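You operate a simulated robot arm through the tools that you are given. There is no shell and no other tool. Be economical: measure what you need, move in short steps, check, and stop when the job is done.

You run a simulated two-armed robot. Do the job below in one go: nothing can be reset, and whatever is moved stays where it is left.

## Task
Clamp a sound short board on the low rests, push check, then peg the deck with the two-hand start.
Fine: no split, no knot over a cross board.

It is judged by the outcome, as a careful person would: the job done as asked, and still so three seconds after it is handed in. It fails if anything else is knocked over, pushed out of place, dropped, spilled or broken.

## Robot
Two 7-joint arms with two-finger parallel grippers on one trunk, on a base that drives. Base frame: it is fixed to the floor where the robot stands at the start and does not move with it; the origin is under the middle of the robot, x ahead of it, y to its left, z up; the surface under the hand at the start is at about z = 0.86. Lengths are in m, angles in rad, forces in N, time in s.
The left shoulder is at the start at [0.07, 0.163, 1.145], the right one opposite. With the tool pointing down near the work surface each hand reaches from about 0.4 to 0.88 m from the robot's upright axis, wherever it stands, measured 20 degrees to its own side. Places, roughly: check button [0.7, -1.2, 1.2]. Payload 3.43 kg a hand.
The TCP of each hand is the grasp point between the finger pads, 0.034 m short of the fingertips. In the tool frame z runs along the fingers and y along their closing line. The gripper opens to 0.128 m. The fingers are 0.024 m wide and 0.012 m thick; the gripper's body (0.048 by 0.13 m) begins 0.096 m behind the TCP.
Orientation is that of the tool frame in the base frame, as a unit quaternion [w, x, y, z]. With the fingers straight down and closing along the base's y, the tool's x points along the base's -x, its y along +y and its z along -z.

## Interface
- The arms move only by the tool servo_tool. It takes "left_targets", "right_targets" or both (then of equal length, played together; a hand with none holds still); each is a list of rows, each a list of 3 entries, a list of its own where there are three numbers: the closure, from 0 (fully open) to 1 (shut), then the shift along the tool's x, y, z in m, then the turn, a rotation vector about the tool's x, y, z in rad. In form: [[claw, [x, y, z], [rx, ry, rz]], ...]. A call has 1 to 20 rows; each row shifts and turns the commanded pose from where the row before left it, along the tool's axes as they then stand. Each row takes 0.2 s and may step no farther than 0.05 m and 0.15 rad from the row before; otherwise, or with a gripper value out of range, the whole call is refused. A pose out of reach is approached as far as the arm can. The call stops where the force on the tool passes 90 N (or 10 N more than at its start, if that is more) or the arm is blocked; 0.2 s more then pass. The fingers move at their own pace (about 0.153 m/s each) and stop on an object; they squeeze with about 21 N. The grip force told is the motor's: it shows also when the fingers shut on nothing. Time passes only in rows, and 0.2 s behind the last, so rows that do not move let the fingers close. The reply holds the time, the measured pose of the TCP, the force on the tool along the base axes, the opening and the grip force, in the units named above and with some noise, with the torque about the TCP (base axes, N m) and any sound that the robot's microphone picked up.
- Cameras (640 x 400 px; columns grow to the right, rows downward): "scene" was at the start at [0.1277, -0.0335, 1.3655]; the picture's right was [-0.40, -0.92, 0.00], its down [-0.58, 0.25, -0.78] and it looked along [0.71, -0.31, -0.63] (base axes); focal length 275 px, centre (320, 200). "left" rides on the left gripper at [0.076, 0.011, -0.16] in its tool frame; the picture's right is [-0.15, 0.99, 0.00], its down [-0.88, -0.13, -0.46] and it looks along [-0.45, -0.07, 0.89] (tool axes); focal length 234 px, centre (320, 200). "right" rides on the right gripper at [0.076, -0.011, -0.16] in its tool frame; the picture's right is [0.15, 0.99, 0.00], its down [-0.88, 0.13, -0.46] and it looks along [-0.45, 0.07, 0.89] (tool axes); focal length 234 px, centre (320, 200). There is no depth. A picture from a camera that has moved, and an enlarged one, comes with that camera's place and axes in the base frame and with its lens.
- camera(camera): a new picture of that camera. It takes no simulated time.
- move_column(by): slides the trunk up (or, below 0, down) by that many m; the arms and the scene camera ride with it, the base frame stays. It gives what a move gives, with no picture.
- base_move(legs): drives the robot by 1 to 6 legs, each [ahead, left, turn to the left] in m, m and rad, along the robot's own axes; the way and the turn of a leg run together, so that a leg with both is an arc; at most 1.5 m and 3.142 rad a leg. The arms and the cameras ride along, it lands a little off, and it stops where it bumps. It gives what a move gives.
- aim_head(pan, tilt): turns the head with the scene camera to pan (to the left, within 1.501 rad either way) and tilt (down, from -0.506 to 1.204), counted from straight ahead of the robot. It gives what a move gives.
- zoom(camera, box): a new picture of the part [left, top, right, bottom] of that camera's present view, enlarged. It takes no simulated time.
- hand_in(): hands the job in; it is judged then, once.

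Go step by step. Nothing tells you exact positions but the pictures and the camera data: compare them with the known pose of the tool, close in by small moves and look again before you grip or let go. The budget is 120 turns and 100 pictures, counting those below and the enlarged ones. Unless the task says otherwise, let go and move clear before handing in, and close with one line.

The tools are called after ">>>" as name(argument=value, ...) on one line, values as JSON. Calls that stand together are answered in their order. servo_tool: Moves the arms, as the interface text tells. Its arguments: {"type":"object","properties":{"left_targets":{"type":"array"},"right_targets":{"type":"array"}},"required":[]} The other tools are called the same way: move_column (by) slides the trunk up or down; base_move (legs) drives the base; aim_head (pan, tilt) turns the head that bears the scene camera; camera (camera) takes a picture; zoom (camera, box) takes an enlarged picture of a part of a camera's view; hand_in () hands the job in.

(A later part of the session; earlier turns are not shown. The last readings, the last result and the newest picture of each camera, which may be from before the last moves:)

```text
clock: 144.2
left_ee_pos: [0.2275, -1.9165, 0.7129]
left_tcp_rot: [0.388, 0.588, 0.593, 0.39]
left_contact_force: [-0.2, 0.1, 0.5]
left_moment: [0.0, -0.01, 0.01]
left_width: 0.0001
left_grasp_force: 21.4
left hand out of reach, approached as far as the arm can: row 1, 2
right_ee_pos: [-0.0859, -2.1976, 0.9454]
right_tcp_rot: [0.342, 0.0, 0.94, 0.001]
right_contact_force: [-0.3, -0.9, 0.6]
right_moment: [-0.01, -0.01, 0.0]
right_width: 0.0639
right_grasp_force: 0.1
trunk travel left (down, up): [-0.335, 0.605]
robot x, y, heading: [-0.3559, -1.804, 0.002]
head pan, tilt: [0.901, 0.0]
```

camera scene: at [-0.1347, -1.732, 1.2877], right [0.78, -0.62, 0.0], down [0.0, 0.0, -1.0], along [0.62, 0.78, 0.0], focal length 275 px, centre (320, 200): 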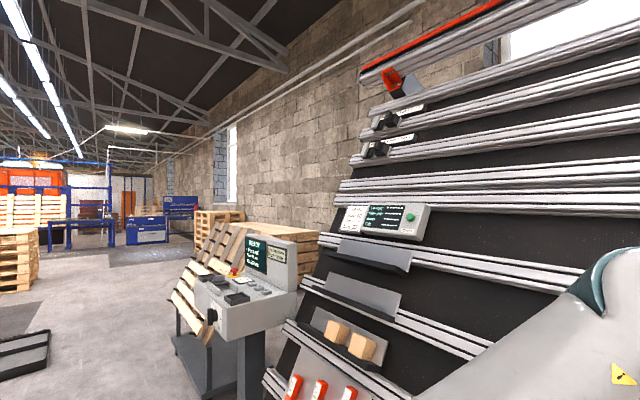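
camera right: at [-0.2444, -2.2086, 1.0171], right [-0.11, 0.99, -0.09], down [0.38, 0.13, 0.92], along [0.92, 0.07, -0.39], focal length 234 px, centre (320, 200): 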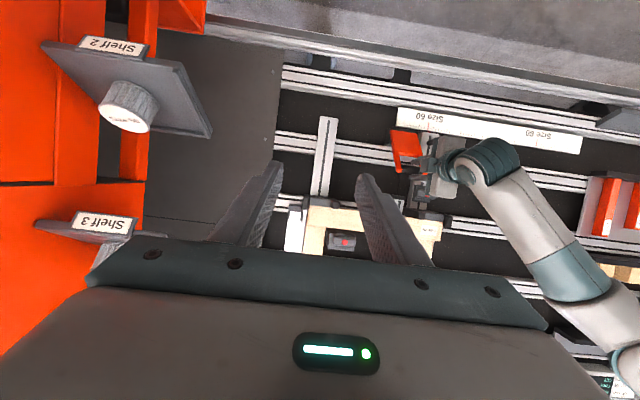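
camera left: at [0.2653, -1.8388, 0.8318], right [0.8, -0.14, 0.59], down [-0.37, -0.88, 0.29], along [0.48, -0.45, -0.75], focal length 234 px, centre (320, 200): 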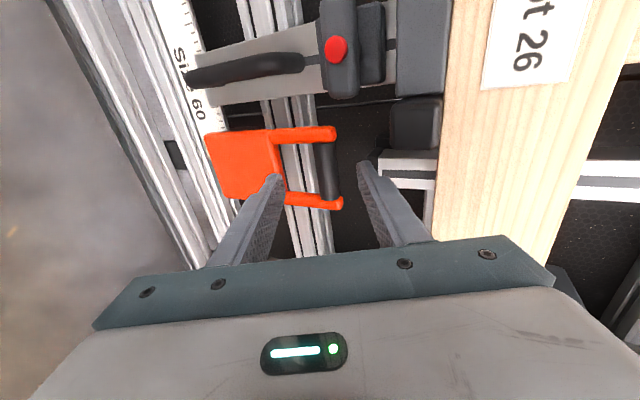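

It fell short of reach. Step the base forward a little and set up again.

>>> base_move(legs=[[0.07, 0, 0]])

>>> servo_tool(left_targets=[[0.5, [0, 0, 0], [0.11, 0, 0]], [0.5, [0, 0, 0], [0.11, 0, 0]], [0.5, [0, 0, 0], [0.105, 0, 0]], [0.5, [0, 0.0116, 0], [0, 0, 0]], [0.5, [0, 0, 0.03], [0, 0, 0]], [0.5, [0, 0, 0.015], [0, 0, 0]], [0.5, [0, 0, 0], [0, 0, 0]]])

```text
clock: 145.2
left_ee_pos: [0.2984, -1.9166, 0.7135]
left_tcp_rot: [0.388, 0.587, 0.594, 0.389]
left_contact_force: [0.8, 0.1, 0.0]
left_moment: [0.03, 0.01, 0.04]
left_width: 0.0
left_grasp_force: 21.2
right_ee_pos: [-0.0144, -2.1977, 0.9451]
right_tcp_rot: [0.342, 0.0, 0.94, 0.001]
right_contact_force: [0.5, -0.8, 0.2]
right_moment: [0.02, 0.0, 0.02]
right_width: 0.0641
right_grasp_force: 0.0
trunk travel left (down, up): [-0.335, 0.605]
robot x, y, heading: [-0.2869, -1.8013, -0.003]
head pan, tilt: [0.901, 0.0]
```

```text
clock: 146.8
left_ee_pos: [0.3394, -1.9159, 0.6924]
left_tcp_rot: [0.288, 0.644, 0.648, 0.287]
left_contact_force: [-0.5, -0.2, -0.5]
left_moment: [0.01, 0.02, 0.02]
left_width: 0.0642
left_grasp_force: 0.0
right_ee_pos: [-0.0163, -2.1991, 0.9445]
right_tcp_rot: [0.343, 0.0, 0.939, 0.0]
right_contact_force: [0.2, -0.7, -0.3]
right_moment: [-0.01, -0.01, -0.01]
right_width: 0.0641
right_grasp_force: 0.1
trunk travel left (down, up): [-0.335, 0.605]
robot x, y, heading: [-0.2862, -1.8018, -0.003]
head pan, tilt: [0.901, 0.0]
```

>>> servo_tool(left_targets=[[0.5, [0, 0, 0.032], [0, 0, 0]], [0.5, [0, 0, 0.031], [0, 0, 0]], [0.5, [0, 0, 0], [0, 0, 0]], [1.0, [0, 0, 0], [0, 0, 0]], [1.0, [0, 0, 0], [0, 0, 0]], [1.0, [0, 0, 0], [0, 0, 0]], [1.0, [0, -0.0047, -0.0184], [-0.065, 0, 0]], [1.0, [0, -0.0053, -0.0182], [-0.065, 0, 0]], [1.0, [0, -0.006, -0.018], [-0.065, 0, 0]], [1.0, [0, 0, 0], [0, 0, 0]]])

```text
clock: 149.0
left_ee_pos: [0.3302, -1.9166, 0.6695]
left_tcp_rot: [0.347, 0.613, 0.618, 0.349]
left_contact_force: [4.2, -3.0, 2.3]
left_moment: [1.29, -0.28, -0.2]
left_width: 0.0287
left_grasp_force: 45.1
right_ee_pos: [-0.0154, -2.1982, 0.9444]
right_tcp_rot: [0.342, 0.001, 0.94, 0.001]
right_contact_force: [0.6, -0.1, -0.1]
right_moment: [-0.02, 0.0, 0.02]
right_width: 0.0641
right_grasp_force: 0.1
trunk travel left (down, up): [-0.335, 0.605]
robot x, y, heading: [-0.2863, -1.8031, -0.002]
head pan, tilt: [0.901, 0.0]
```

Following nicely with low force. Continue.

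>>> servo_tool(left_targets=[[1.0, [0, -0.0066, -0.0178], [-0.065, 0, 0]], [1.0, [0, -0.0072, -0.0176], [-0.065, 0, 0]], [1.0, [0, -0.0078, -0.0173], [-0.065, 0, 0]], [1.0, [0, 0, 0], [0, 0, 0]]])

```text
clock: 150.0
left_ee_pos: [0.2793, -1.9168, 0.6685]
left_tcp_rot: [0.401, 0.579, 0.584, 0.404]
left_contact_force: [19.7, 3.1, -61.6]
left_moment: [1.12, 0.58, -0.11]
left_width: 0.0304
left_grasp_force: 44.9
right_ee_pos: [-0.0085, -2.1973, 0.9418]
right_tcp_rot: [0.339, 0.0, 0.941, 0.001]
right_contact_force: [0.2, 0.0, 0.3]
right_moment: [-0.01, 0.0, -0.02]
right_width: 0.0639
right_grasp_force: 0.0
trunk travel left (down, up): [-0.335, 0.605]
robot x, y, heading: [-0.2849, -1.8013, -0.004]
head pan, tilt: [0.901, 0.0]
```

Radius is really ~0.12 and the lever is near 0.83 rad now. Ease the radial pull and push tangentially to its end.

>>> servo_tool(left_targets=[[1.0, [0, -0.0138, -0.0045], [0, 0, 0]], [1.0, [0, -0.005, -0.01], [-0.08, 0, 0]], [1.0, [0, 0, 0], [0, 0, 0]]])

```text
clock: 150.8
left_ee_pos: [0.2551, -1.9193, 0.6624]
left_tcp_rot: [0.429, 0.559, 0.565, 0.43]
left_contact_force: [1.0, 0.1, 0.1]
left_moment: [-0.01, -0.01, 0.02]
left_width: 0.0001
left_grasp_force: 32.8
right_ee_pos: [-0.0148, -2.1977, 0.9437]
right_tcp_rot: [0.341, 0.0, 0.94, 0.002]
right_contact_force: [0.3, 0.0, -0.6]
right_moment: [0.08, 0.06, 0.03]
right_width: 0.0638
right_grasp_force: 0.0
trunk travel left (down, up): [-0.335, 0.605]
robot x, y, heading: [-0.2882, -1.805, 0.001]
head pan, tilt: [0.901, 0.0]
```

>>> camera(camera="left")

```text
7 pictures are left
camera left: at [0.1053, -1.8428, 0.7137], right [0.26, -0.14, 0.95], down [-0.47, -0.88, 0.0], along [0.84, -0.45, -0.3], focal length 234 px, centre (320, 200)
```

left: 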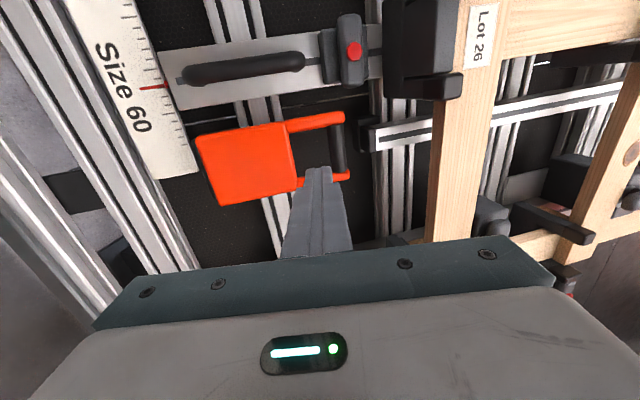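

The grip pulls along the fingers and slips. I'll regrip and rotate the tool to point down as the lever comes out, so the fingers push it sideways.

>>> servo_tool(left_targets=[[0.5, [0, 0, -0.02], [0, 0, 0]], [0.5, [0, 0, 0], [0.15, 0, 0]], [0.5, [0, 0, 0], [0.15, 0, 0]], [0.5, [0, 0, 0], [0.15, 0, 0]], [0.5, [0.003, 0.039, 0], [0.02, 0, 0]], [0.5, [0, 0.039, 0.02], [0, 0, 0]], [0.5, [0, 0, 0.035], [0, 0, 0]], [0.5, [0, 0, 0], [0, 0, 0]]])

```text
clock: 152.6
left_ee_pos: [0.3302, -1.9142, 0.6912]
left_tcp_rot: [0.287, 0.642, 0.65, 0.287]
left_contact_force: [0.4, 0.0, 0.2]
left_moment: [0.01, 0.0, -0.02]
left_width: 0.0643
left_grasp_force: 0.0
right_ee_pos: [-0.0159, -2.1975, 0.9443]
right_tcp_rot: [0.342, -0.001, 0.94, 0.001]
right_contact_force: [-0.5, -0.4, -0.2]
right_moment: [0.01, -0.03, -0.02]
right_width: 0.064
right_grasp_force: 0.1
trunk travel left (down, up): [-0.335, 0.605]
robot x, y, heading: [-0.2863, -1.807, -0.003]
head pan, tilt: [0.901, 0.0]
```

>>> servo_tool(left_targets=[[0.5, [0, 0.0055, 0.03], [0, 0, 0]], [0.5, [0, 0, 0.041], [0, 0, 0]], [0.5, [0, 0, 0], [0, 0, 0]], [1.0, [0, 0, 0], [0, 0, 0]], [1.0, [0, 0, 0], [0, 0, 0]], [1.0, [0, 0, 0], [0, 0, 0]], [1.0, [0, -0.0025, -0.0123], [0.1, 0, 0]], [1.0, [0, -0.0049, -0.0115], [0.1, 0, 0]], [1.0, [0, -0.0071, -0.0103], [0.1, 0, 0]], [1.0, [0, -0.009, -0.0087], [0.1, 0, 0]], [1.0, [0, -0.0105, -0.0068], [0.1, 0, 0]], [1.0, [0, 0, 0], [0, 0, 0]]])

```text
clock: 155.2
left_ee_pos: [0.3384, -1.913, 0.6686]
left_tcp_rot: [0.157, 0.688, 0.692, 0.154]
left_contact_force: [3.4, -0.7, 39.2]
left_moment: [0.13, 0.16, -1.25]
left_width: 0.0294
left_grasp_force: 45.1
left hand out of reach, approached as far as the arm can: row 11
right_ee_pos: [-0.019, -2.1967, 0.945]
right_tcp_rot: [0.344, 0.0, 0.939, 0.001]
right_contact_force: [-0.1, 0.7, 0.1]
right_moment: [0.0, 0.0, -0.02]
right_width: 0.0641
right_grasp_force: 0.1
trunk travel left (down, up): [-0.335, 0.605]
robot x, y, heading: [-0.288, -1.8009, 0.001]
head pan, tilt: [0.901, 0.0]
```

>>> servo_tool(left_targets=[[1.0, [0, -0.0144, -0.0108], [0, 0, 0]], [1.0, [0, -0.0161, -0.0071], [0, 0, 0]], [1.0, [0, -0.0169, -0.0048], [0, 0, 0]], [1.0, [0, 0, 0], [0, 0, 0]]])

```text
clock: 156.2
left_ee_pos: [0.2931, -1.9137, 0.6629]
left_tcp_rot: [0.152, 0.687, 0.694, 0.153]
left_contact_force: [40.8, -7.5, -14.6]
left_moment: [0.7, 0.7, -0.93]
left_width: 0.0255
left_grasp_force: 45.0
right_ee_pos: [-0.0107, -2.1985, 0.9435]
right_tcp_rot: [0.341, 0.0, 0.94, 0.001]
right_contact_force: [-0.6, 0.2, -0.4]
right_moment: [0.0, 0.04, 0.0]
right_width: 0.064
right_grasp_force: 0.0
trunk travel left (down, up): [-0.335, 0.605]
robot x, y, heading: [-0.2856, -1.8031, -0.001]
head pan, tilt: [0.901, 0.0]
```

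Good hold now, 41 N tangential resistance. Keep pushing.

>>> servo_tool(left_targets=[[1.0, [0, -0.012, -0.003], [0, 0, 0]], [1.0, [0, -0.01, 0], [0, 0, 0]], [1.0, [0, 0, 0], [0, 0, 0]]])

>>> camera(camera="left")

```text
clock: 156.7
left_ee_pos: [0.2897, -1.9126, 0.666]
left_tcp_rot: [0.163, 0.679, 0.697, 0.163]
left_contact_force: [33.3, -8.5, -17.1]
left_moment: [0.32, 0.53, -1.07]
left_width: 0.0263
left_grasp_force: 45.0
right_ee_pos: [-0.0096, -2.1998, 0.9429]
right_tcp_rot: [0.341, 0.0, 0.94, 0.001]
right_contact_force: [0.1, 0.3, 0.0]
right_moment: [-0.02, 0.01, -0.02]
right_width: 0.0641
right_grasp_force: 0.0
trunk travel left (down, up): [-0.335, 0.605]
robot x, y, heading: [-0.2896, -1.804, -0.0]
head pan, tilt: [0.901, 0.0]
stopped in row 2 (left hand): the force on the tool passed its limit at 97 N (the readings are from after the stop); the commanded pose is now the measured one
```

```text
6 pictures are left
camera left: at [0.2284, -1.8371, 0.8131], right [0.89, -0.12, 0.44], down [-0.3, -0.89, 0.35], along [0.35, -0.45, -0.82], focal length 234 px, centre (320, 200)
```

left: 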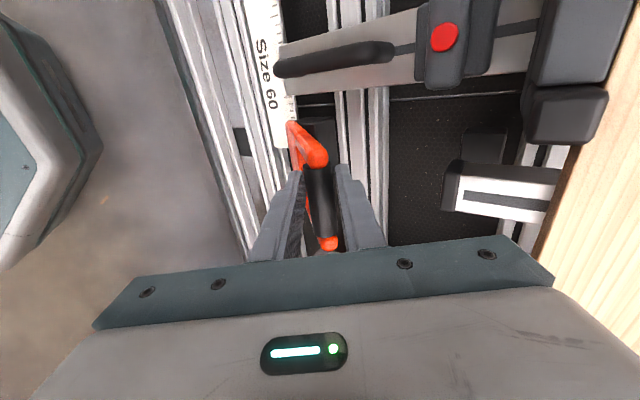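

Lever is at its hard stop and held. Check the clamp with the right camera.

>>> zoom(camera="right", box=[270, 150, 470, 275])

```text
3.20 times, centred on (370, 212) of right
camera zoom: at [-0.1707, -2.2096, 1.0167], right [-0.11, 0.99, -0.09], down [0.38, 0.13, 0.91], along [0.92, 0.07, -0.39], focal length 749 px, centre (160, 160)
```

zoom: 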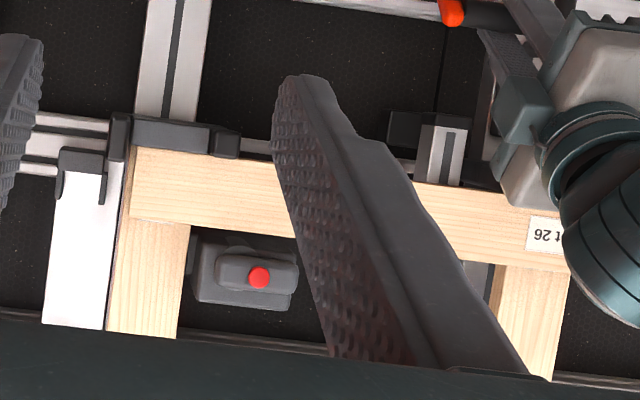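

Still open with the lever held at its stop, so that lever isn't the board clamp. Return it, and try the clamp's own red button instead.

>>> servo_tool(left_targets=[[1.0, [0, 0.0169, 0.0048], [0, 0, 0]], [1.0, [0, 0.0161, 0.0071], [0, 0, 0]], [1.0, [0, 0.0144, 0.0108], [0, 0, 0]], [1.0, [0, 0, 0], [0, 0, 0]], [0.5, [0, 0, 0], [0, 0, 0]], [0.5, [0, 0, 0], [0, 0, 0]], [0.5, [0, 0, -0.03], [0, 0, 0]], [0.5, [0, 0, -0.03], [0, 0, 0]], [0.5, [0, 0, 0], [-0.14, 0, 0]], [0.5, [0, 0, 0], [-0.14, 0, 0]], [1.0, [0, 0, 0], [-0.14, 0, 0]], [1.0, [0, 0, 0], [-0.14, 0, 0]], [1.0, [0, 0, -0.03], [0, 0, 0]], [1.0, [0, 0, -0.03], [0, 0, 0]], [1.0, [0, 0, 0], [0, 0, 0]]])

>>> move_column(by=0.15)

>>> base_move(legs=[[0.045, 0, 0]])

```text
clock: 159.9
left_ee_pos: [0.2615, -1.9145, 0.7553]
left_tcp_rot: [0.345, 0.608, 0.624, 0.347]
left_contact_force: [0.3, 0.5, -0.3]
left_moment: [-0.01, 0.02, 0.02]
left_width: 0.0001
left_grasp_force: 20.3
right_ee_pos: [-0.0151, -2.1972, 0.9452]
right_tcp_rot: [0.343, 0.0, 0.939, 0.001]
right_contact_force: [-0.2, 0.6, 0.2]
right_moment: [-0.01, -0.01, -0.01]
right_width: 0.0641
right_grasp_force: 0.1
trunk travel left (down, up): [-0.335, 0.605]
robot x, y, heading: [-0.2829, -1.8048, 0.003]
head pan, tilt: [0.901, 0.0]
```

```text
clock: 161.6
left_ee_pos: [0.2603, -1.9142, 0.9049]
left_tcp_rot: [0.346, 0.608, 0.624, 0.348]
left_contact_force: [-0.4, 0.2, 0.4]
left_moment: [-0.03, 0.01, 0.01]
left_width: 0.0001
left_grasp_force: 20.8
right_ee_pos: [-0.0139, -2.1965, 1.0942]
right_tcp_rot: [0.343, 0.0, 0.939, 0.001]
right_contact_force: [-0.6, -0.6, 0.0]
right_moment: [0.04, -0.02, -0.01]
right_width: 0.0643
right_grasp_force: 0.0
trunk travel left (down, up): [-0.485, 0.455]
robot x, y, heading: [-0.2849, -1.8034, 0.0]
head pan, tilt: [0.901, 0.0]
```

```text
clock: 162.5
left_ee_pos: [0.3066, -1.9134, 0.9043]
left_tcp_rot: [0.345, 0.608, 0.625, 0.348]
left_contact_force: [0.6, 0.6, 0.0]
left_moment: [-0.02, 0.04, 0.01]
left_width: 0.0001
left_grasp_force: 21.2
right_ee_pos: [0.0324, -2.1982, 1.0941]
right_tcp_rot: [0.341, 0.0, 0.94, 0.001]
right_contact_force: [0.0, 0.4, 0.6]
right_moment: [-0.03, 0.05, 0.01]
right_width: 0.0639
right_grasp_force: 0.0
trunk travel left (down, up): [-0.485, 0.455]
robot x, y, heading: [-0.241, -1.8051, 0.007]
head pan, tilt: [0.901, 0.0]
```

>>> servo_tool(left_targets=[[1.0, [-0.0405, 0.0023, 0.0101], [0, -0.0074, 0.0218]], [1.0, [-0.0405, 0.0023, 0.0101], [0, 0, 0]], [1.0, [-0.0405, 0.0023, 0.0101], [0, 0, 0]], [1.0, [-0.0405, 0.0023, 0.0101], [0, 0, 0]], [1.0, [0, 0, 0], [0, 0, 0]]])

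```text
clock: 163.7
left_ee_pos: [0.3439, -2.0754, 0.8912]
left_tcp_rot: [0.345, 0.616, 0.616, 0.349]
left_contact_force: [-0.1, 0.3, -0.4]
left_moment: [-0.01, -0.02, -0.03]
left_width: 0.0001
left_grasp_force: 20.5
right_ee_pos: [0.0296, -2.1972, 1.0948]
right_tcp_rot: [0.344, -0.001, 0.939, 0.001]
right_contact_force: [-0.2, 0.1, 0.1]
right_moment: [-0.01, -0.04, -0.01]
right_width: 0.0638
right_grasp_force: 0.1
trunk travel left (down, up): [-0.485, 0.455]
robot x, y, heading: [-0.242, -1.8028, 0.003]
head pan, tilt: [0.901, 0.0]
```

>>> servo_tool(left_targets=[[1.0, [0, 0.003, 0.02], [0, 0, 0]], [1.0, [0, 0, 0.018], [0, 0, 0]], [1.0, [0, 0, 0.006], [0, 0, 0]], [1.0, [0, 0, 0.006], [0, 0, 0]], [1.0, [0, 0, 0], [0, 0, 0]]])

```text
clock: 164.9
left_ee_pos: [0.3826, -2.0774, 0.8712]
left_tcp_rot: [0.347, 0.617, 0.615, 0.349]
left_contact_force: [-38.5, 8.2, 13.7]
left_moment: [0.05, -0.12, 0.24]
left_width: 0.0001
left_grasp_force: 21.0
right_ee_pos: [0.0246, -2.1958, 1.0965]
right_tcp_rot: [0.345, -0.001, 0.939, 0.001]
right_contact_force: [-1.3, -0.4, 0.5]
right_moment: [0.01, 0.01, -0.01]
right_width: 0.064
right_grasp_force: 0.0
trunk travel left (down, up): [-0.485, 0.455]
robot x, y, heading: [-0.2439, -1.8009, 0.003]
head pan, tilt: [0.901, 0.0]
```

Contact, 41 N. Push a bit more, then back off and look.

>>> servo_tool(left_targets=[[1.0, [0, 0, 0.007], [0, 0, 0]], [1.0, [0, 0, 0], [0, 0, 0]], [1.0, [0, 0, -0.02], [0, 0, 0]], [1.0, [0, 0, -0.03], [0, 0, 0]], [1.0, [0, 0, 0], [0, 0, 0]]])

>>> zoom(camera="left", box=[200, 20, 520, 230])

```text
clock: 166.1
left_ee_pos: [0.3554, -2.0761, 0.8913]
left_tcp_rot: [0.343, 0.616, 0.617, 0.349]
left_contact_force: [0.1, 0.0, -0.5]
left_moment: [0.0, -0.01, -0.03]
left_width: 0.0
left_grasp_force: 21.1
right_ee_pos: [0.0315, -2.1964, 1.0946]
right_tcp_rot: [0.342, -0.001, 0.94, 0.001]
right_contact_force: [0.4, -0.4, 0.6]
right_moment: [0.0, 0.02, 0.0]
right_width: 0.0638
right_grasp_force: 0.1
trunk travel left (down, up): [-0.485, 0.455]
robot x, y, heading: [-0.24, -1.8046, -0.0]
head pan, tilt: [0.901, 0.0]
```

```text
1.90 times, centred on (360, 125) of left
camera zoom: at [0.2248, -2.0016, 0.9824], right [0.51, -0.15, 0.84], down [-0.45, -0.88, 0.12], along [0.73, -0.44, -0.52], focal length 446 px, centre (244, 343)
```

zoom: 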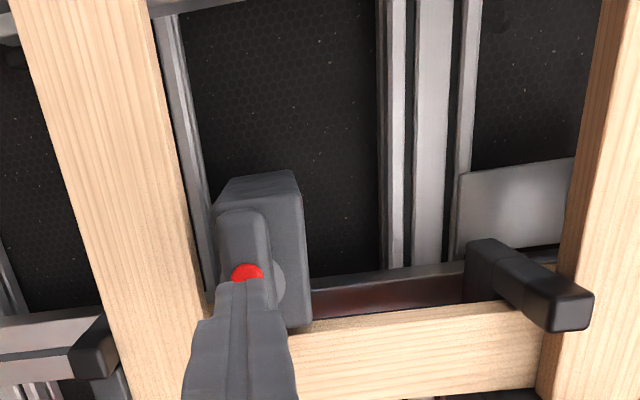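

Unchanged. The tongue is symmetric about its pivot, so my earlier turn may have been against its stop: grip again and turn the other way.

>>> servo_tool(left_targets=[[0.65, [0, 0, 0], [0, 0, 0]], [0.65, [0, 0, 0], [0, 0, 0]], [0.65, [0, 0, 0.025], [0, 0, 0]], [0.65, [0, 0, 0.02], [0, 0, 0]], [0.95, [0, 0, 0], [0, 0, 0]], [0.95, [0, 0, 0], [0, 0, 0]], [0.95, [0, 0, 0], [0, 0, 0]], [0.95, [0, 0, 0], [0, 0, 0.1]], [0.95, [0, 0, 0], [0, 0, 0.1]], [0.95, [0, 0, 0], [0, 0, 0]]])

```text
clock: 168.3
left_ee_pos: [0.3939, -2.0739, 0.8699]
left_tcp_rot: [0.31, 0.673, 0.551, 0.384]
left_contact_force: [22.7, -7.5, 29.1]
left_moment: [0.24, -1.49, 0.9]
left_width: 0.0281
left_grasp_force: 45.2
right_ee_pos: [0.031, -2.196, 1.0953]
right_tcp_rot: [0.343, -0.001, 0.939, 0.001]
right_contact_force: [-0.8, -0.4, -0.4]
right_moment: [-0.01, 0.01, -0.03]
right_width: 0.0642
right_grasp_force: 0.0
trunk travel left (down, up): [-0.485, 0.455]
robot x, y, heading: [-0.2434, -1.8056, 0.004]
head pan, tilt: [0.901, 0.0]
```

It turns freely this way (width constant, low torque). Continue turning.

>>> servo_tool(left_targets=[[0.95, [0.0008, 0.004, 0], [0, 0, 0]], [0.95, [0, 0, 0], [0, 0, 0.12]], [0.95, [0, 0, 0], [0, 0, 0.12]], [0.95, [0, 0, 0], [0, 0, 0.12]], [0.95, [0, 0, 0], [0, 0, 0.12]], [0.95, [0, 0, 0], [0, 0, 0]]])

```text
clock: 169.7
left_ee_pos: [0.3704, -1.9782, 0.8492]
left_tcp_rot: [0.208, 0.784, 0.39, 0.435]
left_contact_force: [0.0, 0.2, -0.5]
left_moment: [-0.02, -0.02, 0.02]
left_width: 0.0067
left_grasp_force: 0.1
left hand out of reach, approached as far as the arm can: row 2, 3, 4, 5
right_ee_pos: [0.0319, -2.1976, 1.095]
right_tcp_rot: [0.342, -0.002, 0.94, 0.001]
right_contact_force: [0.3, -0.3, 0.3]
right_moment: [-0.02, -0.01, -0.01]
right_width: 0.0641
right_grasp_force: 0.0
trunk travel left (down, up): [-0.485, 0.455]
robot x, y, heading: [-0.2428, -1.803, -0.0]
head pan, tilt: [0.901, 0.0]
```

Out of reach at that wrist angle, but the tongue did start turning. Back off and re-orient to grip the tongue lengthwise, which stays within the reachable wrist range.

>>> servo_tool(left_targets=[[0.3, [0, 0, -0.04], [0, 0, 0]], [0.3, [0, 0, -0.02], [0, 0, -0.14]], [0.3, [0, 0, 0], [0, 0, -0.145]], [0.3, [0, 0, 0], [0, 0, -0.145]], [0.3, [0, 0, 0], [0, 0, -0.145]], [0.3, [0, 0, 0], [0, 0, -0.145]], [0.3, [0, 0, 0], [0, 0, -0.145]], [0.3, [0, 0, 0], [0, 0, -0.145]], [0.3, [0, 0, 0], [0, 0, -0.145]], [0.3, [0, 0, 0], [0, 0, -0.145]], [0.3, [0, 0, 0], [0, 0, -0.145]], [0.3, [0, 0, 0], [0, 0, -0.145]], [0.3, [0, 0, 0], [0, 0, -0.145]], [0.3, [0, 0, 0], [0, 0, -0.145]], [0.3, [0, 0, 0], [0, 0, 0]]])

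```text
clock: 172.9
left_ee_pos: [0.3131, -1.9916, 0.8894]
left_tcp_rot: [0.481, 0.16, 0.857, 0.092]
left_contact_force: [0.3, 0.2, 0.3]
left_moment: [-0.01, -0.02, 0.04]
left_width: 0.0896
left_grasp_force: 0.2
right_ee_pos: [0.0306, -2.1971, 1.0943]
right_tcp_rot: [0.343, 0.0, 0.939, 0.0]
right_contact_force: [0.2, 1.4, -0.9]
right_moment: [0.02, 0.02, 0.02]
right_width: 0.0641
right_grasp_force: 0.0
trunk travel left (down, up): [-0.485, 0.455]
robot x, y, heading: [-0.2415, -1.8047, 0.002]
head pan, tilt: [0.901, 0.0]
```

>>> servo_tool(left_targets=[[0.3, [-0.0167, -0.0235, 0.0115], [0, 0, 0]], [0.3, [-0.0167, -0.0235, 0.0115], [0, 0, 0]], [0.3, [-0.0167, -0.0235, 0.0115], [0, 0, 0]], [0.3, [0, 0, 0], [0, 0, 0]]])

>>> zoom(camera="left", box=[180, 30, 480, 230])

```text
clock: 173.9
left_ee_pos: [0.3531, -2.0765, 0.8885]
left_tcp_rot: [0.481, 0.16, 0.857, 0.094]
left_contact_force: [-0.4, 0.1, 0.7]
left_moment: [0.0, -0.02, 0.01]
left_width: 0.0896
left_grasp_force: 0.0
right_ee_pos: [0.0297, -2.1964, 1.0947]
right_tcp_rot: [0.343, -0.001, 0.939, 0.001]
right_contact_force: [-0.5, -0.2, 0.2]
right_moment: [0.01, 0.0, 0.0]
right_width: 0.0641
right_grasp_force: 0.0
trunk travel left (down, up): [-0.485, 0.455]
robot x, y, heading: [-0.2392, -1.8076, 0.005]
head pan, tilt: [0.901, 0.0]
```

```text
2.00 times, centred on (330, 130) of left
camera zoom: at [0.1823, -2.0391, 0.9148], right [0.25, 0.87, 0.43], down [0.01, -0.45, 0.9], along [0.97, -0.22, -0.12], focal length 468 px, centre (300, 340)
```

zoom: 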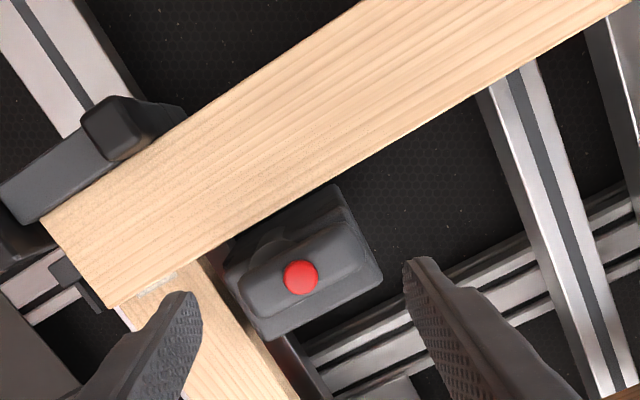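

The tongue is back at horizontal (it has a return). Align lengthwise, grip its ends and turn clockwise a full quarter.

>>> servo_tool(left_targets=[[0.3, [0, 0, 0], [0, 0, -0.13]], [0.3, [0, 0, 0], [0, 0, -0.12]], [0.3, [0, 0, 0], [0, 0, -0.12]], [0.3, [-0.003, 0.001, 0.02], [0, 0, 0]], [0.3, [0, 0, 0.022], [0, 0, 0]], [0.9, [0, 0, 0], [0, 0, 0]], [0.9, [0, 0, 0], [0, 0, 0]], [0.9, [0, 0, 0], [0, 0, 0]]])

```text
clock: 175.7
left_ee_pos: [0.3905, -2.0782, 0.87]
left_tcp_rot: [0.491, 0.001, 0.871, 0.003]
left_contact_force: [4.0, -18.6, 6.9]
left_moment: [-0.84, 0.06, -1.4]
left_width: 0.0759
left_grasp_force: 44.7
right_ee_pos: [0.0309, -2.1987, 1.0942]
right_tcp_rot: [0.343, 0.001, 0.939, 0.001]
right_contact_force: [0.1, -0.5, 0.2]
right_moment: [0.01, 0.02, 0.0]
right_width: 0.0639
right_grasp_force: 0.0
trunk travel left (down, up): [-0.485, 0.455]
robot x, y, heading: [-0.2389, -1.8047, 0.001]
head pan, tilt: [0.901, 0.0]
```

Gripped lengthwise (76 mm). Turn clockwise.

>>> servo_tool(left_targets=[[0.9, [0, -0.003, 0], [0, 0, 0]], [0.9, [0, 0, 0], [0, 0, 0.14]], [0.9, [0, 0, 0], [0, 0, 0.14]], [0.9, [0, 0, 0], [0, 0, 0.14]], [0.9, [0, 0, 0], [0, 0, 0.14]], [0.9, [0, 0, 0], [0, 0, 0]]])

```text
clock: 177.1
left_ee_pos: [0.3905, -2.0772, 0.8689]
left_tcp_rot: [0.47, 0.242, 0.837, 0.141]
left_contact_force: [1.9, -8.5, 6.9]
left_moment: [0.66, -0.83, 1.26]
left_width: 0.0759
left_grasp_force: 44.7
right_ee_pos: [0.0296, -2.1976, 1.0945]
right_tcp_rot: [0.343, 0.0, 0.939, 0.001]
right_contact_force: [0.1, 0.0, -0.1]
right_moment: [-0.01, -0.01, 0.01]
right_width: 0.0642
right_grasp_force: 0.1
trunk travel left (down, up): [-0.485, 0.455]
robot x, y, heading: [-0.2415, -1.8041, 0.003]
head pan, tilt: [0.901, 0.0]
```

Turning freely. Continue to the quarter turn.

>>> servo_tool(left_targets=[[0.9, [0, 0, 0], [0, 0, 0.14]], [0.9, [0, 0, 0], [0, 0, 0.14]], [0.9, [0, 0, 0], [0, 0, 0.14]], [0.9, [0, 0, 0], [0, 0, 0.14]], [0.9, [0, 0, 0], [0, 0, 0.14]], [0.9, [0, 0, 0], [0, 0, 0.14]], [0.9, [0, 0, 0], [0, 0, 0.14]], [0.9, [0, 0, 0], [0, 0, 0]]])

```text
clock: 178.9
left_ee_pos: [0.3926, -2.0756, 0.8702]
left_tcp_rot: [0.35, 0.606, 0.626, 0.345]
left_contact_force: [14.8, 2.6, 19.0]
left_moment: [0.66, -1.18, 1.13]
left_width: 0.0758
left_grasp_force: 45.4
right_ee_pos: [0.0302, -2.1974, 1.0943]
right_tcp_rot: [0.342, -0.001, 0.94, 0.0]
right_contact_force: [0.5, 0.7, -0.6]
right_moment: [0.04, 0.02, -0.01]
right_width: 0.0641
right_grasp_force: 0.0
trunk travel left (down, up): [-0.485, 0.455]
robot x, y, heading: [-0.2386, -1.8014, 0.004]
head pan, tilt: [0.901, 0.0]
```

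>>> servo_tool(left_targets=[[0.9, [0, 0.002, 0], [0, 0, 0.04]], [0.9, [0, 0, 0], [0, 0, 0.0]], [0.3, [0, 0, 0], [0, 0, 0]], [0.3, [0, 0, 0], [0, 0, 0]], [0.3, [0, 0, -0.03], [0, 0, 0]], [0.3, [0, 0, -0.03], [0, 0, 0]], [0.3, [0, 0, 0], [0, 0, 0]]])

>>> zoom(camera="left", box=[180, 20, 600, 230])

```text
clock: 180.5
left_ee_pos: [0.339, -2.0765, 0.9007]
left_tcp_rot: [0.342, 0.619, 0.613, 0.351]
left_contact_force: [0.1, -0.7, 0.7]
left_moment: [-0.02, -0.02, 0.0]
left_width: 0.0897
left_grasp_force: 0.1
right_ee_pos: [0.0317, -2.1985, 1.0947]
right_tcp_rot: [0.343, 0.0, 0.939, 0.001]
right_contact_force: [0.6, -0.6, 0.4]
right_moment: [0.01, -0.01, 0.04]
right_width: 0.0641
right_grasp_force: 0.1
trunk travel left (down, up): [-0.485, 0.455]
robot x, y, heading: [-0.2413, -1.8022, 0.002]
head pan, tilt: [0.901, 0.0]
```

```text
1.52 times, centred on (390, 125) of left
camera zoom: at [0.2087, -2.0019, 0.9934], right [0.51, -0.16, 0.84], down [-0.46, -0.88, 0.11], along [0.72, -0.44, -0.53], focal length 357 px, centre (213, 314)
```

zoom: 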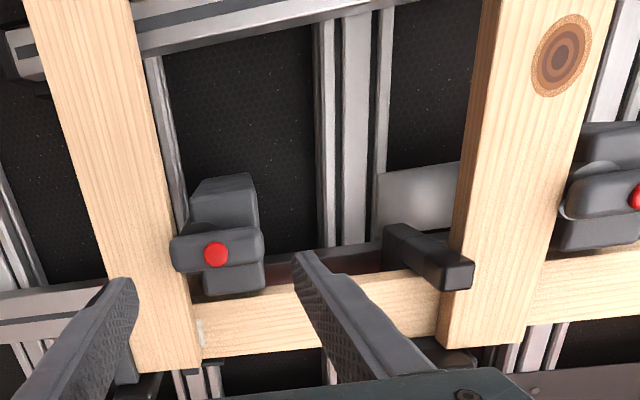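

Clamped: the low tongue now lies over the board like the mid one. Next, drive to the check button, about (0.722, −1.171, 1.226).

>>> servo_tool(left_targets=[[1.0, [0.03, 0, -0.04], [0, 0, 0]], [1.0, [0.04, 0, -0.02], [0, 0, 0]], [1.0, [0.04, 0, 0], [0, 0, 0]], [1.0, [0.04, 0, 0], [0, 0, 0]], [1.0, [0, 0, 0], [0, 0, 0]]])

>>> base_move(legs=[[-0.12, 0, 0], [0, 0.75, 0]])

>>> move_column(by=0.32)

```text
clock: 181.7
left_ee_pos: [0.2907, -1.9271, 0.9322]
left_tcp_rot: [0.342, 0.619, 0.614, 0.35]
left_contact_force: [-0.5, -0.3, -0.4]
left_moment: [-0.03, -0.01, 0.04]
left_width: 0.0
left_grasp_force: 21.4
right_ee_pos: [0.0309, -2.1978, 1.0945]
right_tcp_rot: [0.343, 0.001, 0.939, 0.0]
right_contact_force: [-0.9, -0.1, -0.6]
right_moment: [0.01, 0.0, -0.01]
right_width: 0.0644
right_grasp_force: 0.1
trunk travel left (down, up): [-0.485, 0.455]
robot x, y, heading: [-0.2391, -1.7982, 0.003]
head pan, tilt: [0.901, 0.0]
```

```text
clock: 186.7
left_ee_pos: [0.1669, -1.1659, 0.9322]
left_tcp_rot: [0.341, 0.618, 0.615, 0.352]
left_contact_force: [-0.2, 0.1, 0.5]
left_moment: [0.0, 0.0, -0.04]
left_width: 0.0003
left_grasp_force: 21.1
right_ee_pos: [-0.0915, -1.4384, 1.0951]
right_tcp_rot: [0.343, -0.003, 0.939, 0.002]
right_contact_force: [0.6, -0.2, 0.1]
right_moment: [0.0, -0.03, 0.0]
right_width: 0.0638
right_grasp_force: 0.1
trunk travel left (down, up): [-0.485, 0.455]
robot x, y, heading: [-0.3658, -1.0453, 0.008]
head pan, tilt: [0.901, 0.0]
```

```text
clock: 189.8
left_ee_pos: [0.1676, -1.167, 1.2526]
left_tcp_rot: [0.342, 0.618, 0.615, 0.351]
left_contact_force: [0.1, 0.0, 0.4]
left_moment: [-0.03, -0.01, -0.01]
left_width: 0.0
left_grasp_force: 20.9
right_ee_pos: [-0.0911, -1.4382, 1.4139]
right_tcp_rot: [0.343, -0.003, 0.939, 0.003]
right_contact_force: [-1.1, -0.1, 0.6]
right_moment: [0.03, 0.03, 0.01]
right_width: 0.0639
right_grasp_force: 0.0
trunk travel left (down, up): [-0.805, 0.135]
robot x, y, heading: [-0.3623, -1.0438, 0.003]
head pan, tilt: [0.901, 0.0]
```

>>> base_move(legs=[[0.22, 0, 0]])

>>> servo_tool(left_targets=[[1.0, [0, 0.0355, 0], [0, 0, 0]], [1.0, [0, 0.0355, 0.03], [0, 0, 0]], [1.0, [0, 0.0355, 0.03], [0, 0, 0]], [1.0, [0, 0.0355, 0.03], [0, 0, 0]], [1.0, [0, 0, 0.04], [0, 0, 0]], [1.0, [0, 0, 0.04], [0, 0, 0]], [1.0, [0, 0, 0.02], [0, 0, 0]], [1.0, [0, 0, 0], [0, 0, 0]]])

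```text
clock: 191.6
left_ee_pos: [0.3908, -1.1627, 1.2528]
left_tcp_rot: [0.342, 0.617, 0.615, 0.352]
left_contact_force: [0.2, -0.6, 0.0]
left_moment: [0.02, -0.02, 0.0]
left_width: 0.0
left_grasp_force: 21.0
right_ee_pos: [0.133, -1.4363, 1.4148]
right_tcp_rot: [0.344, -0.004, 0.939, 0.002]
right_contact_force: [-0.6, 0.2, -0.5]
right_moment: [-0.01, -0.01, 0.04]
right_width: 0.064
right_grasp_force: 0.1
trunk travel left (down, up): [-0.805, 0.135]
robot x, y, heading: [-0.1404, -1.0459, 0.008]
head pan, tilt: [0.901, 0.0]
```

```text
clock: 193.4
left_ee_pos: [0.6286, -1.1629, 1.2766]
left_tcp_rot: [0.341, 0.617, 0.616, 0.352]
left_contact_force: [-0.2, 0.5, 0.9]
left_moment: [0.05, -0.01, 0.01]
left_width: 0.0
left_grasp_force: 21.3
right_ee_pos: [0.1341, -1.4344, 1.4145]
right_tcp_rot: [0.343, -0.005, 0.939, 0.003]
right_contact_force: [0.5, 0.0, -0.6]
right_moment: [-0.01, 0.01, 0.0]
right_width: 0.0639
right_grasp_force: 0.1
trunk travel left (down, up): [-0.805, 0.135]
robot x, y, heading: [-0.1383, -1.0396, 0.005]
head pan, tilt: [0.901, 0.0]
```

>>> servo_tool(left_targets=[[1.0, [-0.008, 0.003, 0.02], [0, 0, 0]], [1.0, [0, 0, 0.025], [0, 0, 0]], [1.0, [0, 0, 0.015], [0, 0, 0]], [1.0, [0, 0, 0.006], [0, 0, 0]], [1.0, [0, 0, 0.006], [0, 0, 0]], [1.0, [0, 0, 0], [0, 0, 0]]])

```text
clock: 194.8
left_ee_pos: [0.6834, -1.1676, 1.2447]
left_tcp_rot: [0.344, 0.616, 0.615, 0.353]
left_contact_force: [-30.8, 5.8, 7.2]
left_moment: [0.17, 0.29, -0.14]
left_width: 0.0002
left_grasp_force: 20.9
right_ee_pos: [0.1256, -1.4327, 1.417]
right_tcp_rot: [0.345, -0.004, 0.939, 0.002]
right_contact_force: [-0.8, 0.1, -0.3]
right_moment: [-0.01, 0.0, 0.05]
right_width: 0.0639
right_grasp_force: 0.0
trunk travel left (down, up): [-0.805, 0.135]
robot x, y, heading: [-0.1389, -1.0455, 0.01]
head pan, tilt: [0.901, 0.0]
```

Pressing with 31 N. Back off and read the panel.

>>> servo_tool(left_targets=[[1.0, [0, 0, 0.004], [0, 0, 0]], [1.0, [0, 0, 0], [0, 0, 0]], [1.0, [0, 0, -0.03], [0, 0, 0]], [1.0, [0, 0, -0.04], [0, 0, 0]], [1.0, [0, 0, -0.04], [0, 0, 0]], [1.0, [0, 0, 0], [0, 0, 0]]])

>>> zoom(camera="left", box=[160, 0, 480, 230])

```text
clock: 196.2
left_ee_pos: [0.6044, -1.1664, 1.2949]
left_tcp_rot: [0.34, 0.617, 0.617, 0.352]
left_contact_force: [0.1, -0.1, -0.2]
left_moment: [0.01, -0.01, -0.02]
left_width: 0.0
left_grasp_force: 20.6
right_ee_pos: [0.1383, -1.4358, 1.4132]
right_tcp_rot: [0.341, -0.004, 0.94, 0.002]
right_contact_force: [0.4, -0.2, 1.2]
right_moment: [-0.03, 0.01, -0.03]
right_width: 0.0641
right_grasp_force: 0.0
trunk travel left (down, up): [-0.805, 0.135]
robot x, y, heading: [-0.1403, -1.0463, 0.009]
head pan, tilt: [0.901, 0.0]
```

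```text
1.74 times, centred on (320, 115) of left
camera zoom: at [0.4744, -1.0932, 1.3872], right [0.52, -0.15, 0.84], down [-0.45, -0.89, 0.11], along [0.73, -0.44, -0.53], focal length 407 px, centre (320, 348)
```

zoom: 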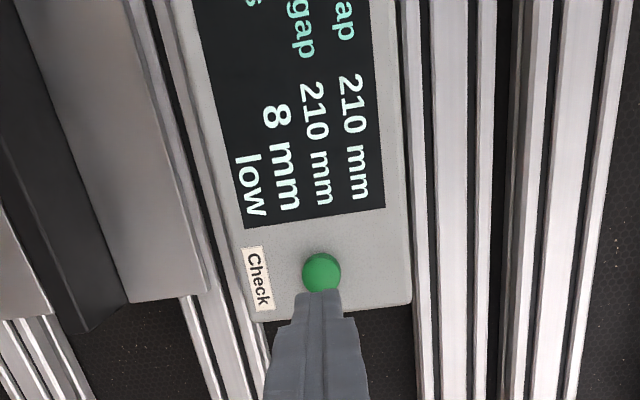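

Check reads: low gap 210, high gap 210, but ends 8 mm off — "low". The board stands ~8 mm too far left (it overhung the left rail and was inset at the right). I'll go back and nudge its left end right by 8 mm.

>>> base_move(legs=[[-0.24, 0, 0], [0, -0.58, -0.009]])

>>> move_column(by=-0.32)

```text
clock: 200.8
left_ee_pos: [0.3647, -1.7535, 1.2959]
left_tcp_rot: [0.343, 0.619, 0.614, 0.35]
left_contact_force: [0.7, -0.3, -0.6]
left_moment: [0.01, 0.01, -0.01]
left_width: 0.0
left_grasp_force: 21.1
right_ee_pos: [-0.1036, -2.0191, 1.4143]
right_tcp_rot: [0.342, -0.002, 0.94, 0.0]
right_contact_force: [-0.7, -0.5, -0.2]
right_moment: [0.01, 0.0, 0.0]
right_width: 0.0641
right_grasp_force: 0.2
trunk travel left (down, up): [-0.805, 0.135]
robot x, y, heading: [-0.3798, -1.6274, 0.002]
head pan, tilt: [0.901, 0.0]
```

```text
clock: 204.0
left_ee_pos: [0.3638, -1.7542, 0.9767]
left_tcp_rot: [0.342, 0.619, 0.614, 0.35]
left_contact_force: [0.9, -0.1, 0.1]
left_moment: [-0.03, 0.0, 0.01]
left_width: 0.0
left_grasp_force: 20.8
right_ee_pos: [-0.1047, -2.0198, 1.0945]
right_tcp_rot: [0.342, -0.002, 0.94, 0.002]
right_contact_force: [-0.3, -0.2, -0.1]
right_moment: [0.04, 0.03, 0.0]
right_width: 0.0641
right_grasp_force: 0.0
trunk travel left (down, up): [-0.485, 0.455]
robot x, y, heading: [-0.3763, -1.6287, 0.007]
head pan, tilt: [0.901, 0.0]
```

>>> servo_tool(left_targets=[[1.0, [0.022, -0.035, 0], [0, 0, 0]], [1.0, [0, -0.035, 0], [0, 0, 0]], [1.0, [0, -0.035, 0], [0, 0, 0]], [1.0, [0, -0.035, 0], [0, 0, 0]], [1.0, [0, 0, 0.04], [0, 0, 0]], [1.0, [0, 0, 0.04], [0, 0, 0]], [1.0, [0, 0, 0.016], [0, 0, 0]], [1.0, [0, 0, 0], [0, 0, 0]]])

```text
clock: 205.8
left_ee_pos: [0.3734, -1.7296, 0.8069]
left_tcp_rot: [0.342, 0.619, 0.614, 0.351]
left_contact_force: [0.1, 0.4, -0.4]
left_moment: [0.03, -0.03, -0.03]
left_width: 0.0001
left_grasp_force: 20.5
right_ee_pos: [-0.1053, -2.02, 1.0941]
right_tcp_rot: [0.342, -0.001, 0.94, 0.002]
right_contact_force: [-0.3, 0.1, -0.9]
right_moment: [-0.01, 0.0, -0.02]
right_width: 0.064
right_grasp_force: 0.1
trunk travel left (down, up): [-0.485, 0.455]
robot x, y, heading: [-0.3764, -1.6264, 0.001]
head pan, tilt: [0.901, 0.0]
```

>>> servo_tool(left_targets=[[1.0, [-0.012, 0, 0.004], [0, 0, 0]], [1.0, [-0.01, 0, 0], [0, 0, 0]], [1.0, [-0.008, 0, 0], [0, 0, 0]], [1.0, [-0.004, 0, 0], [0, 0, 0]], [1.0, [0, 0, 0], [0, 0, 0]]])

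```text
clock: 207.0
left_ee_pos: [0.3754, -1.7635, 0.803]
left_tcp_rot: [0.342, 0.618, 0.615, 0.35]
left_contact_force: [0.5, 0.4, 0.1]
left_moment: [-0.03, 0.03, 0.02]
left_width: 0.0
left_grasp_force: 20.9
right_ee_pos: [-0.1054, -2.0185, 1.094]
right_tcp_rot: [0.343, -0.003, 0.939, 0.002]
right_contact_force: [-0.8, 0.1, 0.1]
right_moment: [0.01, 0.01, -0.03]
right_width: 0.0639
right_grasp_force: 0.0
trunk travel left (down, up): [-0.485, 0.455]
robot x, y, heading: [-0.3802, -1.6226, 0.003]
head pan, tilt: [0.901, 0.0]
```

>>> servo_tool(left_targets=[[1.0, [-0.004, 0, 0], [0, 0, 0]], [1.0, [-0.004, 0, 0], [0, 0, 0]], [1.0, [0, 0, 0], [0, 0, 0]]])

```text
clock: 207.8
left_ee_pos: [0.375, -1.7723, 0.8037]
left_tcp_rot: [0.341, 0.619, 0.614, 0.35]
left_contact_force: [-0.2, 0.2, 0.2]
left_moment: [0.0, 0.01, 0.04]
left_width: 0.0
left_grasp_force: 20.7
right_ee_pos: [-0.1048, -2.0195, 1.0954]
right_tcp_rot: [0.343, -0.002, 0.939, 0.002]
right_contact_force: [0.3, 0.0, 0.8]
right_moment: [0.0, -0.02, 0.01]
right_width: 0.0637
right_grasp_force: 0.0
trunk travel left (down, up): [-0.485, 0.455]
robot x, y, heading: [-0.3792, -1.6269, 0.004]
head pan, tilt: [0.901, 0.0]
```

>>> servo_tool(left_targets=[[1.0, [-0.003, 0, 0], [0, 0, 0]], [1.0, [-0.003, 0, 0], [0, 0, 0]], [1.0, [0, 0, 0], [0, 0, 0]]])

```text
clock: 208.6
left_ee_pos: [0.3766, -1.7768, 0.8039]
left_tcp_rot: [0.342, 0.618, 0.615, 0.351]
left_contact_force: [-0.8, 1.1, 0.5]
left_moment: [0.01, 0.0, 0.06]
left_width: 0.0
left_grasp_force: 21.5
right_ee_pos: [-0.1046, -2.018, 1.0947]
right_tcp_rot: [0.343, -0.002, 0.939, 0.002]
right_contact_force: [0.2, 0.6, -0.5]
right_moment: [0.02, 0.0, 0.01]
right_width: 0.0642
right_grasp_force: 0.0
trunk travel left (down, up): [-0.485, 0.455]
robot x, y, heading: [-0.3786, -1.6262, 0.0]
head pan, tilt: [0.901, 0.0]
```

First touch at the left end. Push right 8 mm in small steps.

>>> servo_tool(left_targets=[[1.0, [-0.002, 0, 0], [0, 0, 0]], [1.0, [-0.002, 0, 0], [0, 0, 0]], [1.0, [0, 0, 0], [0, 0, 0]]])

```text
clock: 209.4
left_ee_pos: [0.3753, -1.7818, 0.8041]
left_tcp_rot: [0.341, 0.619, 0.614, 0.351]
left_contact_force: [0.3, 1.4, -0.5]
left_moment: [0.0, 0.0, 0.03]
left_width: 0.0002
left_grasp_force: 21.5
right_ee_pos: [-0.1055, -2.0189, 1.0954]
right_tcp_rot: [0.343, -0.001, 0.939, 0.001]
right_contact_force: [0.8, 0.1, 0.9]
right_moment: [0.01, -0.01, 0.01]
right_width: 0.0638
right_grasp_force: 0.1
trunk travel left (down, up): [-0.485, 0.455]
robot x, y, heading: [-0.3788, -1.6259, 0.006]
head pan, tilt: [0.901, 0.0]
```

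>>> servo_tool(left_targets=[[1.0, [-0.003, 0, 0.001], [0, 0, 0]], [1.0, [-0.003, 0, 0], [0, 0, 0]], [1.0, [0, 0, 0], [0, 0, 0]]])

```text
clock: 210.2
left_ee_pos: [0.3786, -1.7859, 0.8031]
left_tcp_rot: [0.342, 0.618, 0.615, 0.352]
left_contact_force: [-4.2, 13.3, 2.3]
left_moment: [0.17, 0.05, 0.27]
left_width: 0.0
left_grasp_force: 21.1
right_ee_pos: [-0.1051, -2.0167, 1.0957]
right_tcp_rot: [0.342, -0.002, 0.94, 0.001]
right_contact_force: [0.7, -0.4, -0.7]
right_moment: [-0.01, 0.0, 0.01]
right_width: 0.0641
right_grasp_force: 0.0
trunk travel left (down, up): [-0.485, 0.455]
robot x, y, heading: [-0.3745, -1.6247, 0.008]
head pan, tilt: [0.901, 0.0]
```

Now a real contact (13 N). Push on in small steps and watch the force.

>>> servo_tool(left_targets=[[1.0, [-0.003, 0, 0], [0, 0, 0]], [1.0, [-0.003, 0, 0], [0, 0, 0]], [1.0, [0, 0, 0], [0, 0, 0]]])

```text
clock: 211.0
left_ee_pos: [0.3774, -1.7846, 0.8041]
left_tcp_rot: [0.341, 0.615, 0.617, 0.353]
left_contact_force: [-14.7, 42.4, -0.7]
left_moment: [0.67, 0.55, 0.9]
left_width: 0.0
left_grasp_force: 20.7
right_ee_pos: [-0.1059, -2.0149, 1.0965]
right_tcp_rot: [0.344, -0.004, 0.939, 0.0]
right_contact_force: [0.0, -0.2, -0.7]
right_moment: [-0.04, 0.01, 0.01]
right_width: 0.0641
right_grasp_force: 0.0
trunk travel left (down, up): [-0.485, 0.455]
robot x, y, heading: [-0.3722, -1.6265, 0.003]
head pan, tilt: [0.901, 0.0]
```

>>> servo_tool(left_targets=[[1.0, [-0.003, 0, 0], [0, 0, 0]], [1.0, [-0.003, 0, 0], [0, 0, 0]], [1.0, [0, 0, 0], [0, 0, 0]]])

```text
clock: 211.8
left_ee_pos: [0.378, -1.7868, 0.805]
left_tcp_rot: [0.339, 0.613, 0.619, 0.355]
left_contact_force: [-26.2, 62.9, -5.6]
left_moment: [0.99, 0.67, 1.25]
left_width: 0.0001
left_grasp_force: 21.4
right_ee_pos: [-0.1053, -2.0114, 1.0981]
right_tcp_rot: [0.344, -0.004, 0.939, -0.002]
right_contact_force: [0.6, 0.5, -0.6]
right_moment: [-0.01, 0.0, 0.03]
right_width: 0.0641
right_grasp_force: 0.0
trunk travel left (down, up): [-0.485, 0.455]
robot x, y, heading: [-0.3776, -1.627, 0.015]
head pan, tilt: [0.901, 0.0]
```

The clamped board won't slide, so I must unclamp, shift, and reclamp. Go back to the clamp standoff.

>>> servo_tool(left_targets=[[1.0, [0.012, 0, 0], [0, 0, 0]], [1.0, [0.02, 0, -0.03], [0, 0, 0]], [0.3, [0, 0, -0.04], [0, 0, 0]], [0.3, [0, 0, -0.04], [0, 0, 0]], [0.3, [0, 0, -0.04], [0, 0, 0]], [0.3, [0, 0, -0.04], [0, 0, 0]], [0.3, [0, 0, 0], [0, 0, 0]]])

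>>> base_move(legs=[[0.138, -0.175, 0.0]])

>>> servo_tool(left_targets=[[0.3, [-0.045, -0.003, 0], [0, 0, 0]], [0.3, [-0.045, -0.003, 0], [0, 0, 0]], [0.3, [-0.044, -0.003, 0], [0, 0, 0]], [0.3, [0, 0, 0], [0, 0, 0]]])

```text
clock: 213.4
left_ee_pos: [0.2156, -1.7692, 0.9009]
left_tcp_rot: [0.342, 0.619, 0.613, 0.352]
left_contact_force: [0.6, -1.1, 0.1]
left_moment: [-0.03, 0.01, -0.04]
left_width: 0.0895
left_grasp_force: 0.1
right_ee_pos: [-0.1043, -2.019, 1.0954]
right_tcp_rot: [0.342, -0.001, 0.94, 0.001]
right_contact_force: [-0.4, -0.8, -0.1]
right_moment: [0.02, 0.01, 0.0]
right_width: 0.0641
right_grasp_force: 0.1
trunk travel left (down, up): [-0.485, 0.455]
robot x, y, heading: [-0.3789, -1.626, 0.003]
head pan, tilt: [0.901, 0.0]
```

```text
clock: 215.1
left_ee_pos: [0.3572, -1.9439, 0.9018]
left_tcp_rot: [0.342, 0.618, 0.615, 0.351]
left_contact_force: [0.0, 0.1, 0.2]
left_moment: [-0.01, -0.02, 0.02]
left_width: 0.0897
left_grasp_force: 0.1
right_ee_pos: [0.0365, -2.1956, 1.0943]
right_tcp_rot: [0.343, -0.003, 0.939, 0.002]
right_contact_force: [0.3, -0.2, 0.0]
right_moment: [0.02, -0.03, 0.03]
right_width: 0.0639
right_grasp_force: 0.0
trunk travel left (down, up): [-0.485, 0.455]
robot x, y, heading: [-0.2373, -1.8034, 0.002]
head pan, tilt: [0.901, 0.0]
```

```text
clock: 216.1
left_ee_pos: [0.3508, -2.076, 0.8933]
left_tcp_rot: [0.342, 0.618, 0.614, 0.352]
left_contact_force: [-0.4, -0.3, 0.0]
left_moment: [0.0, -0.02, -0.03]
left_width: 0.0895
left_grasp_force: 0.1
right_ee_pos: [0.0354, -2.1944, 1.096]
right_tcp_rot: [0.343, -0.003, 0.939, 0.001]
right_contact_force: [0.4, 0.0, 0.6]
right_moment: [-0.03, -0.01, -0.03]
right_width: 0.0642
right_grasp_force: 0.1
trunk travel left (down, up): [-0.485, 0.455]
robot x, y, heading: [-0.2389, -1.8015, 0.006]
head pan, tilt: [0.901, 0.0]
```

>>> servo_tool(left_targets=[[0.3, [0, 0, 0.025], [0, 0, 0]], [0.3, [0, 0.001, 0.022], [0, 0, 0]], [0.9, [0, 0, 0], [0, 0, 0]], [0.9, [0, 0, 0], [0, 0, 0]], [0.9, [0, 0, 0], [0, 0, 0]], [0.9, [0, 0, 0], [0, 0, -0.143]], [0.9, [0, 0, 0], [0, 0, -0.143]], [0.9, [0, 0, 0], [0, 0, -0.143]], [0.9, [0, 0, 0], [0, 0, -0.143]], [0.9, [0, 0, 0], [0, 0, -0.143]], [0.9, [0, 0, 0], [0, 0, -0.143]], [0.9, [0, 0, 0], [0, 0, -0.143]], [0.9, [0, 0, 0], [0, 0, -0.143]], [0.9, [0, 0, 0], [0, 0, -0.143]], [0.9, [0, 0, 0], [0, 0, -0.143]], [0.9, [0, 0, 0], [0, 0, -0.143]], [0.9, [0, 0, 0], [0, 0, 0]]])

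```text
clock: 219.7
left_ee_pos: [0.3915, -2.078, 0.8692]
left_tcp_rot: [0.489, 0.002, 0.872, 0.005]
left_contact_force: [-7.5, -6.1, -2.9]
left_moment: [-0.84, 0.75, -1.39]
left_width: 0.0759
left_grasp_force: 45.3
right_ee_pos: [0.036, -2.1954, 1.0945]
right_tcp_rot: [0.343, -0.002, 0.939, 0.002]
right_contact_force: [0.8, -0.4, -0.7]
right_moment: [-0.02, 0.03, -0.02]
right_width: 0.0639
right_grasp_force: 0.1
trunk travel left (down, up): [-0.485, 0.455]
robot x, y, heading: [-0.2388, -1.8017, 0.004]
head pan, tilt: [0.901, 0.0]
```

Tongue opened. Now go to the board's left end and touch it again.

>>> servo_tool(left_targets=[[0.3, [0, 0, 0], [0, 0, 0]], [0.3, [0, 0, 0], [0, 0, 0]], [0.3, [0, 0, -0.03], [0, 0, 0]], [1.0, [0, 0, -0.03], [0, 0, 0]], [1.0, [0.0078, 0.0416, 0], [0, 0, 0]], [1.0, [0.0078, 0.0416, 0], [0, 0, 0]], [1.0, [0.0078, 0.0416, 0], [0, 0, 0]], [1.0, [0.0078, 0.0416, 0], [0, 0, 0]], [1.0, [0.0078, 0.0416, 0], [0, 0, 0]], [1.0, [0.0078, 0.0416, 0], [0, 0, 0]], [1.0, [0.0078, 0.0416, 0], [0, 0, 0]], [1.0, [0.0078, 0.0416, 0], [0, 0, 0]], [1.0, [0, 0, 0.04], [0, 0, 0]], [1.0, [0, 0, 0.034], [0, 0, 0]], [1.0, [0, -0.015, 0], [0, 0, 0]], [1.0, [0, 0, 0], [0, 0, 0]]])

```text
clock: 223.1
left_ee_pos: [0.3725, -1.7571, 0.8139]
left_tcp_rot: [0.49, 0.001, 0.872, 0.006]
left_contact_force: [0.3, 0.4, -0.1]
left_moment: [0.0, 0.04, -0.01]
left_width: 0.0
left_grasp_force: 20.9
right_ee_pos: [0.0367, -2.1932, 1.0962]
right_tcp_rot: [0.343, -0.002, 0.939, 0.0]
right_contact_force: [-0.2, -0.1, 0.3]
right_moment: [0.0, -0.02, 0.01]
right_width: 0.0641
right_grasp_force: 0.1
trunk travel left (down, up): [-0.485, 0.455]
robot x, y, heading: [-0.233, -1.8016, -0.0]
head pan, tilt: [0.901, 0.0]
```

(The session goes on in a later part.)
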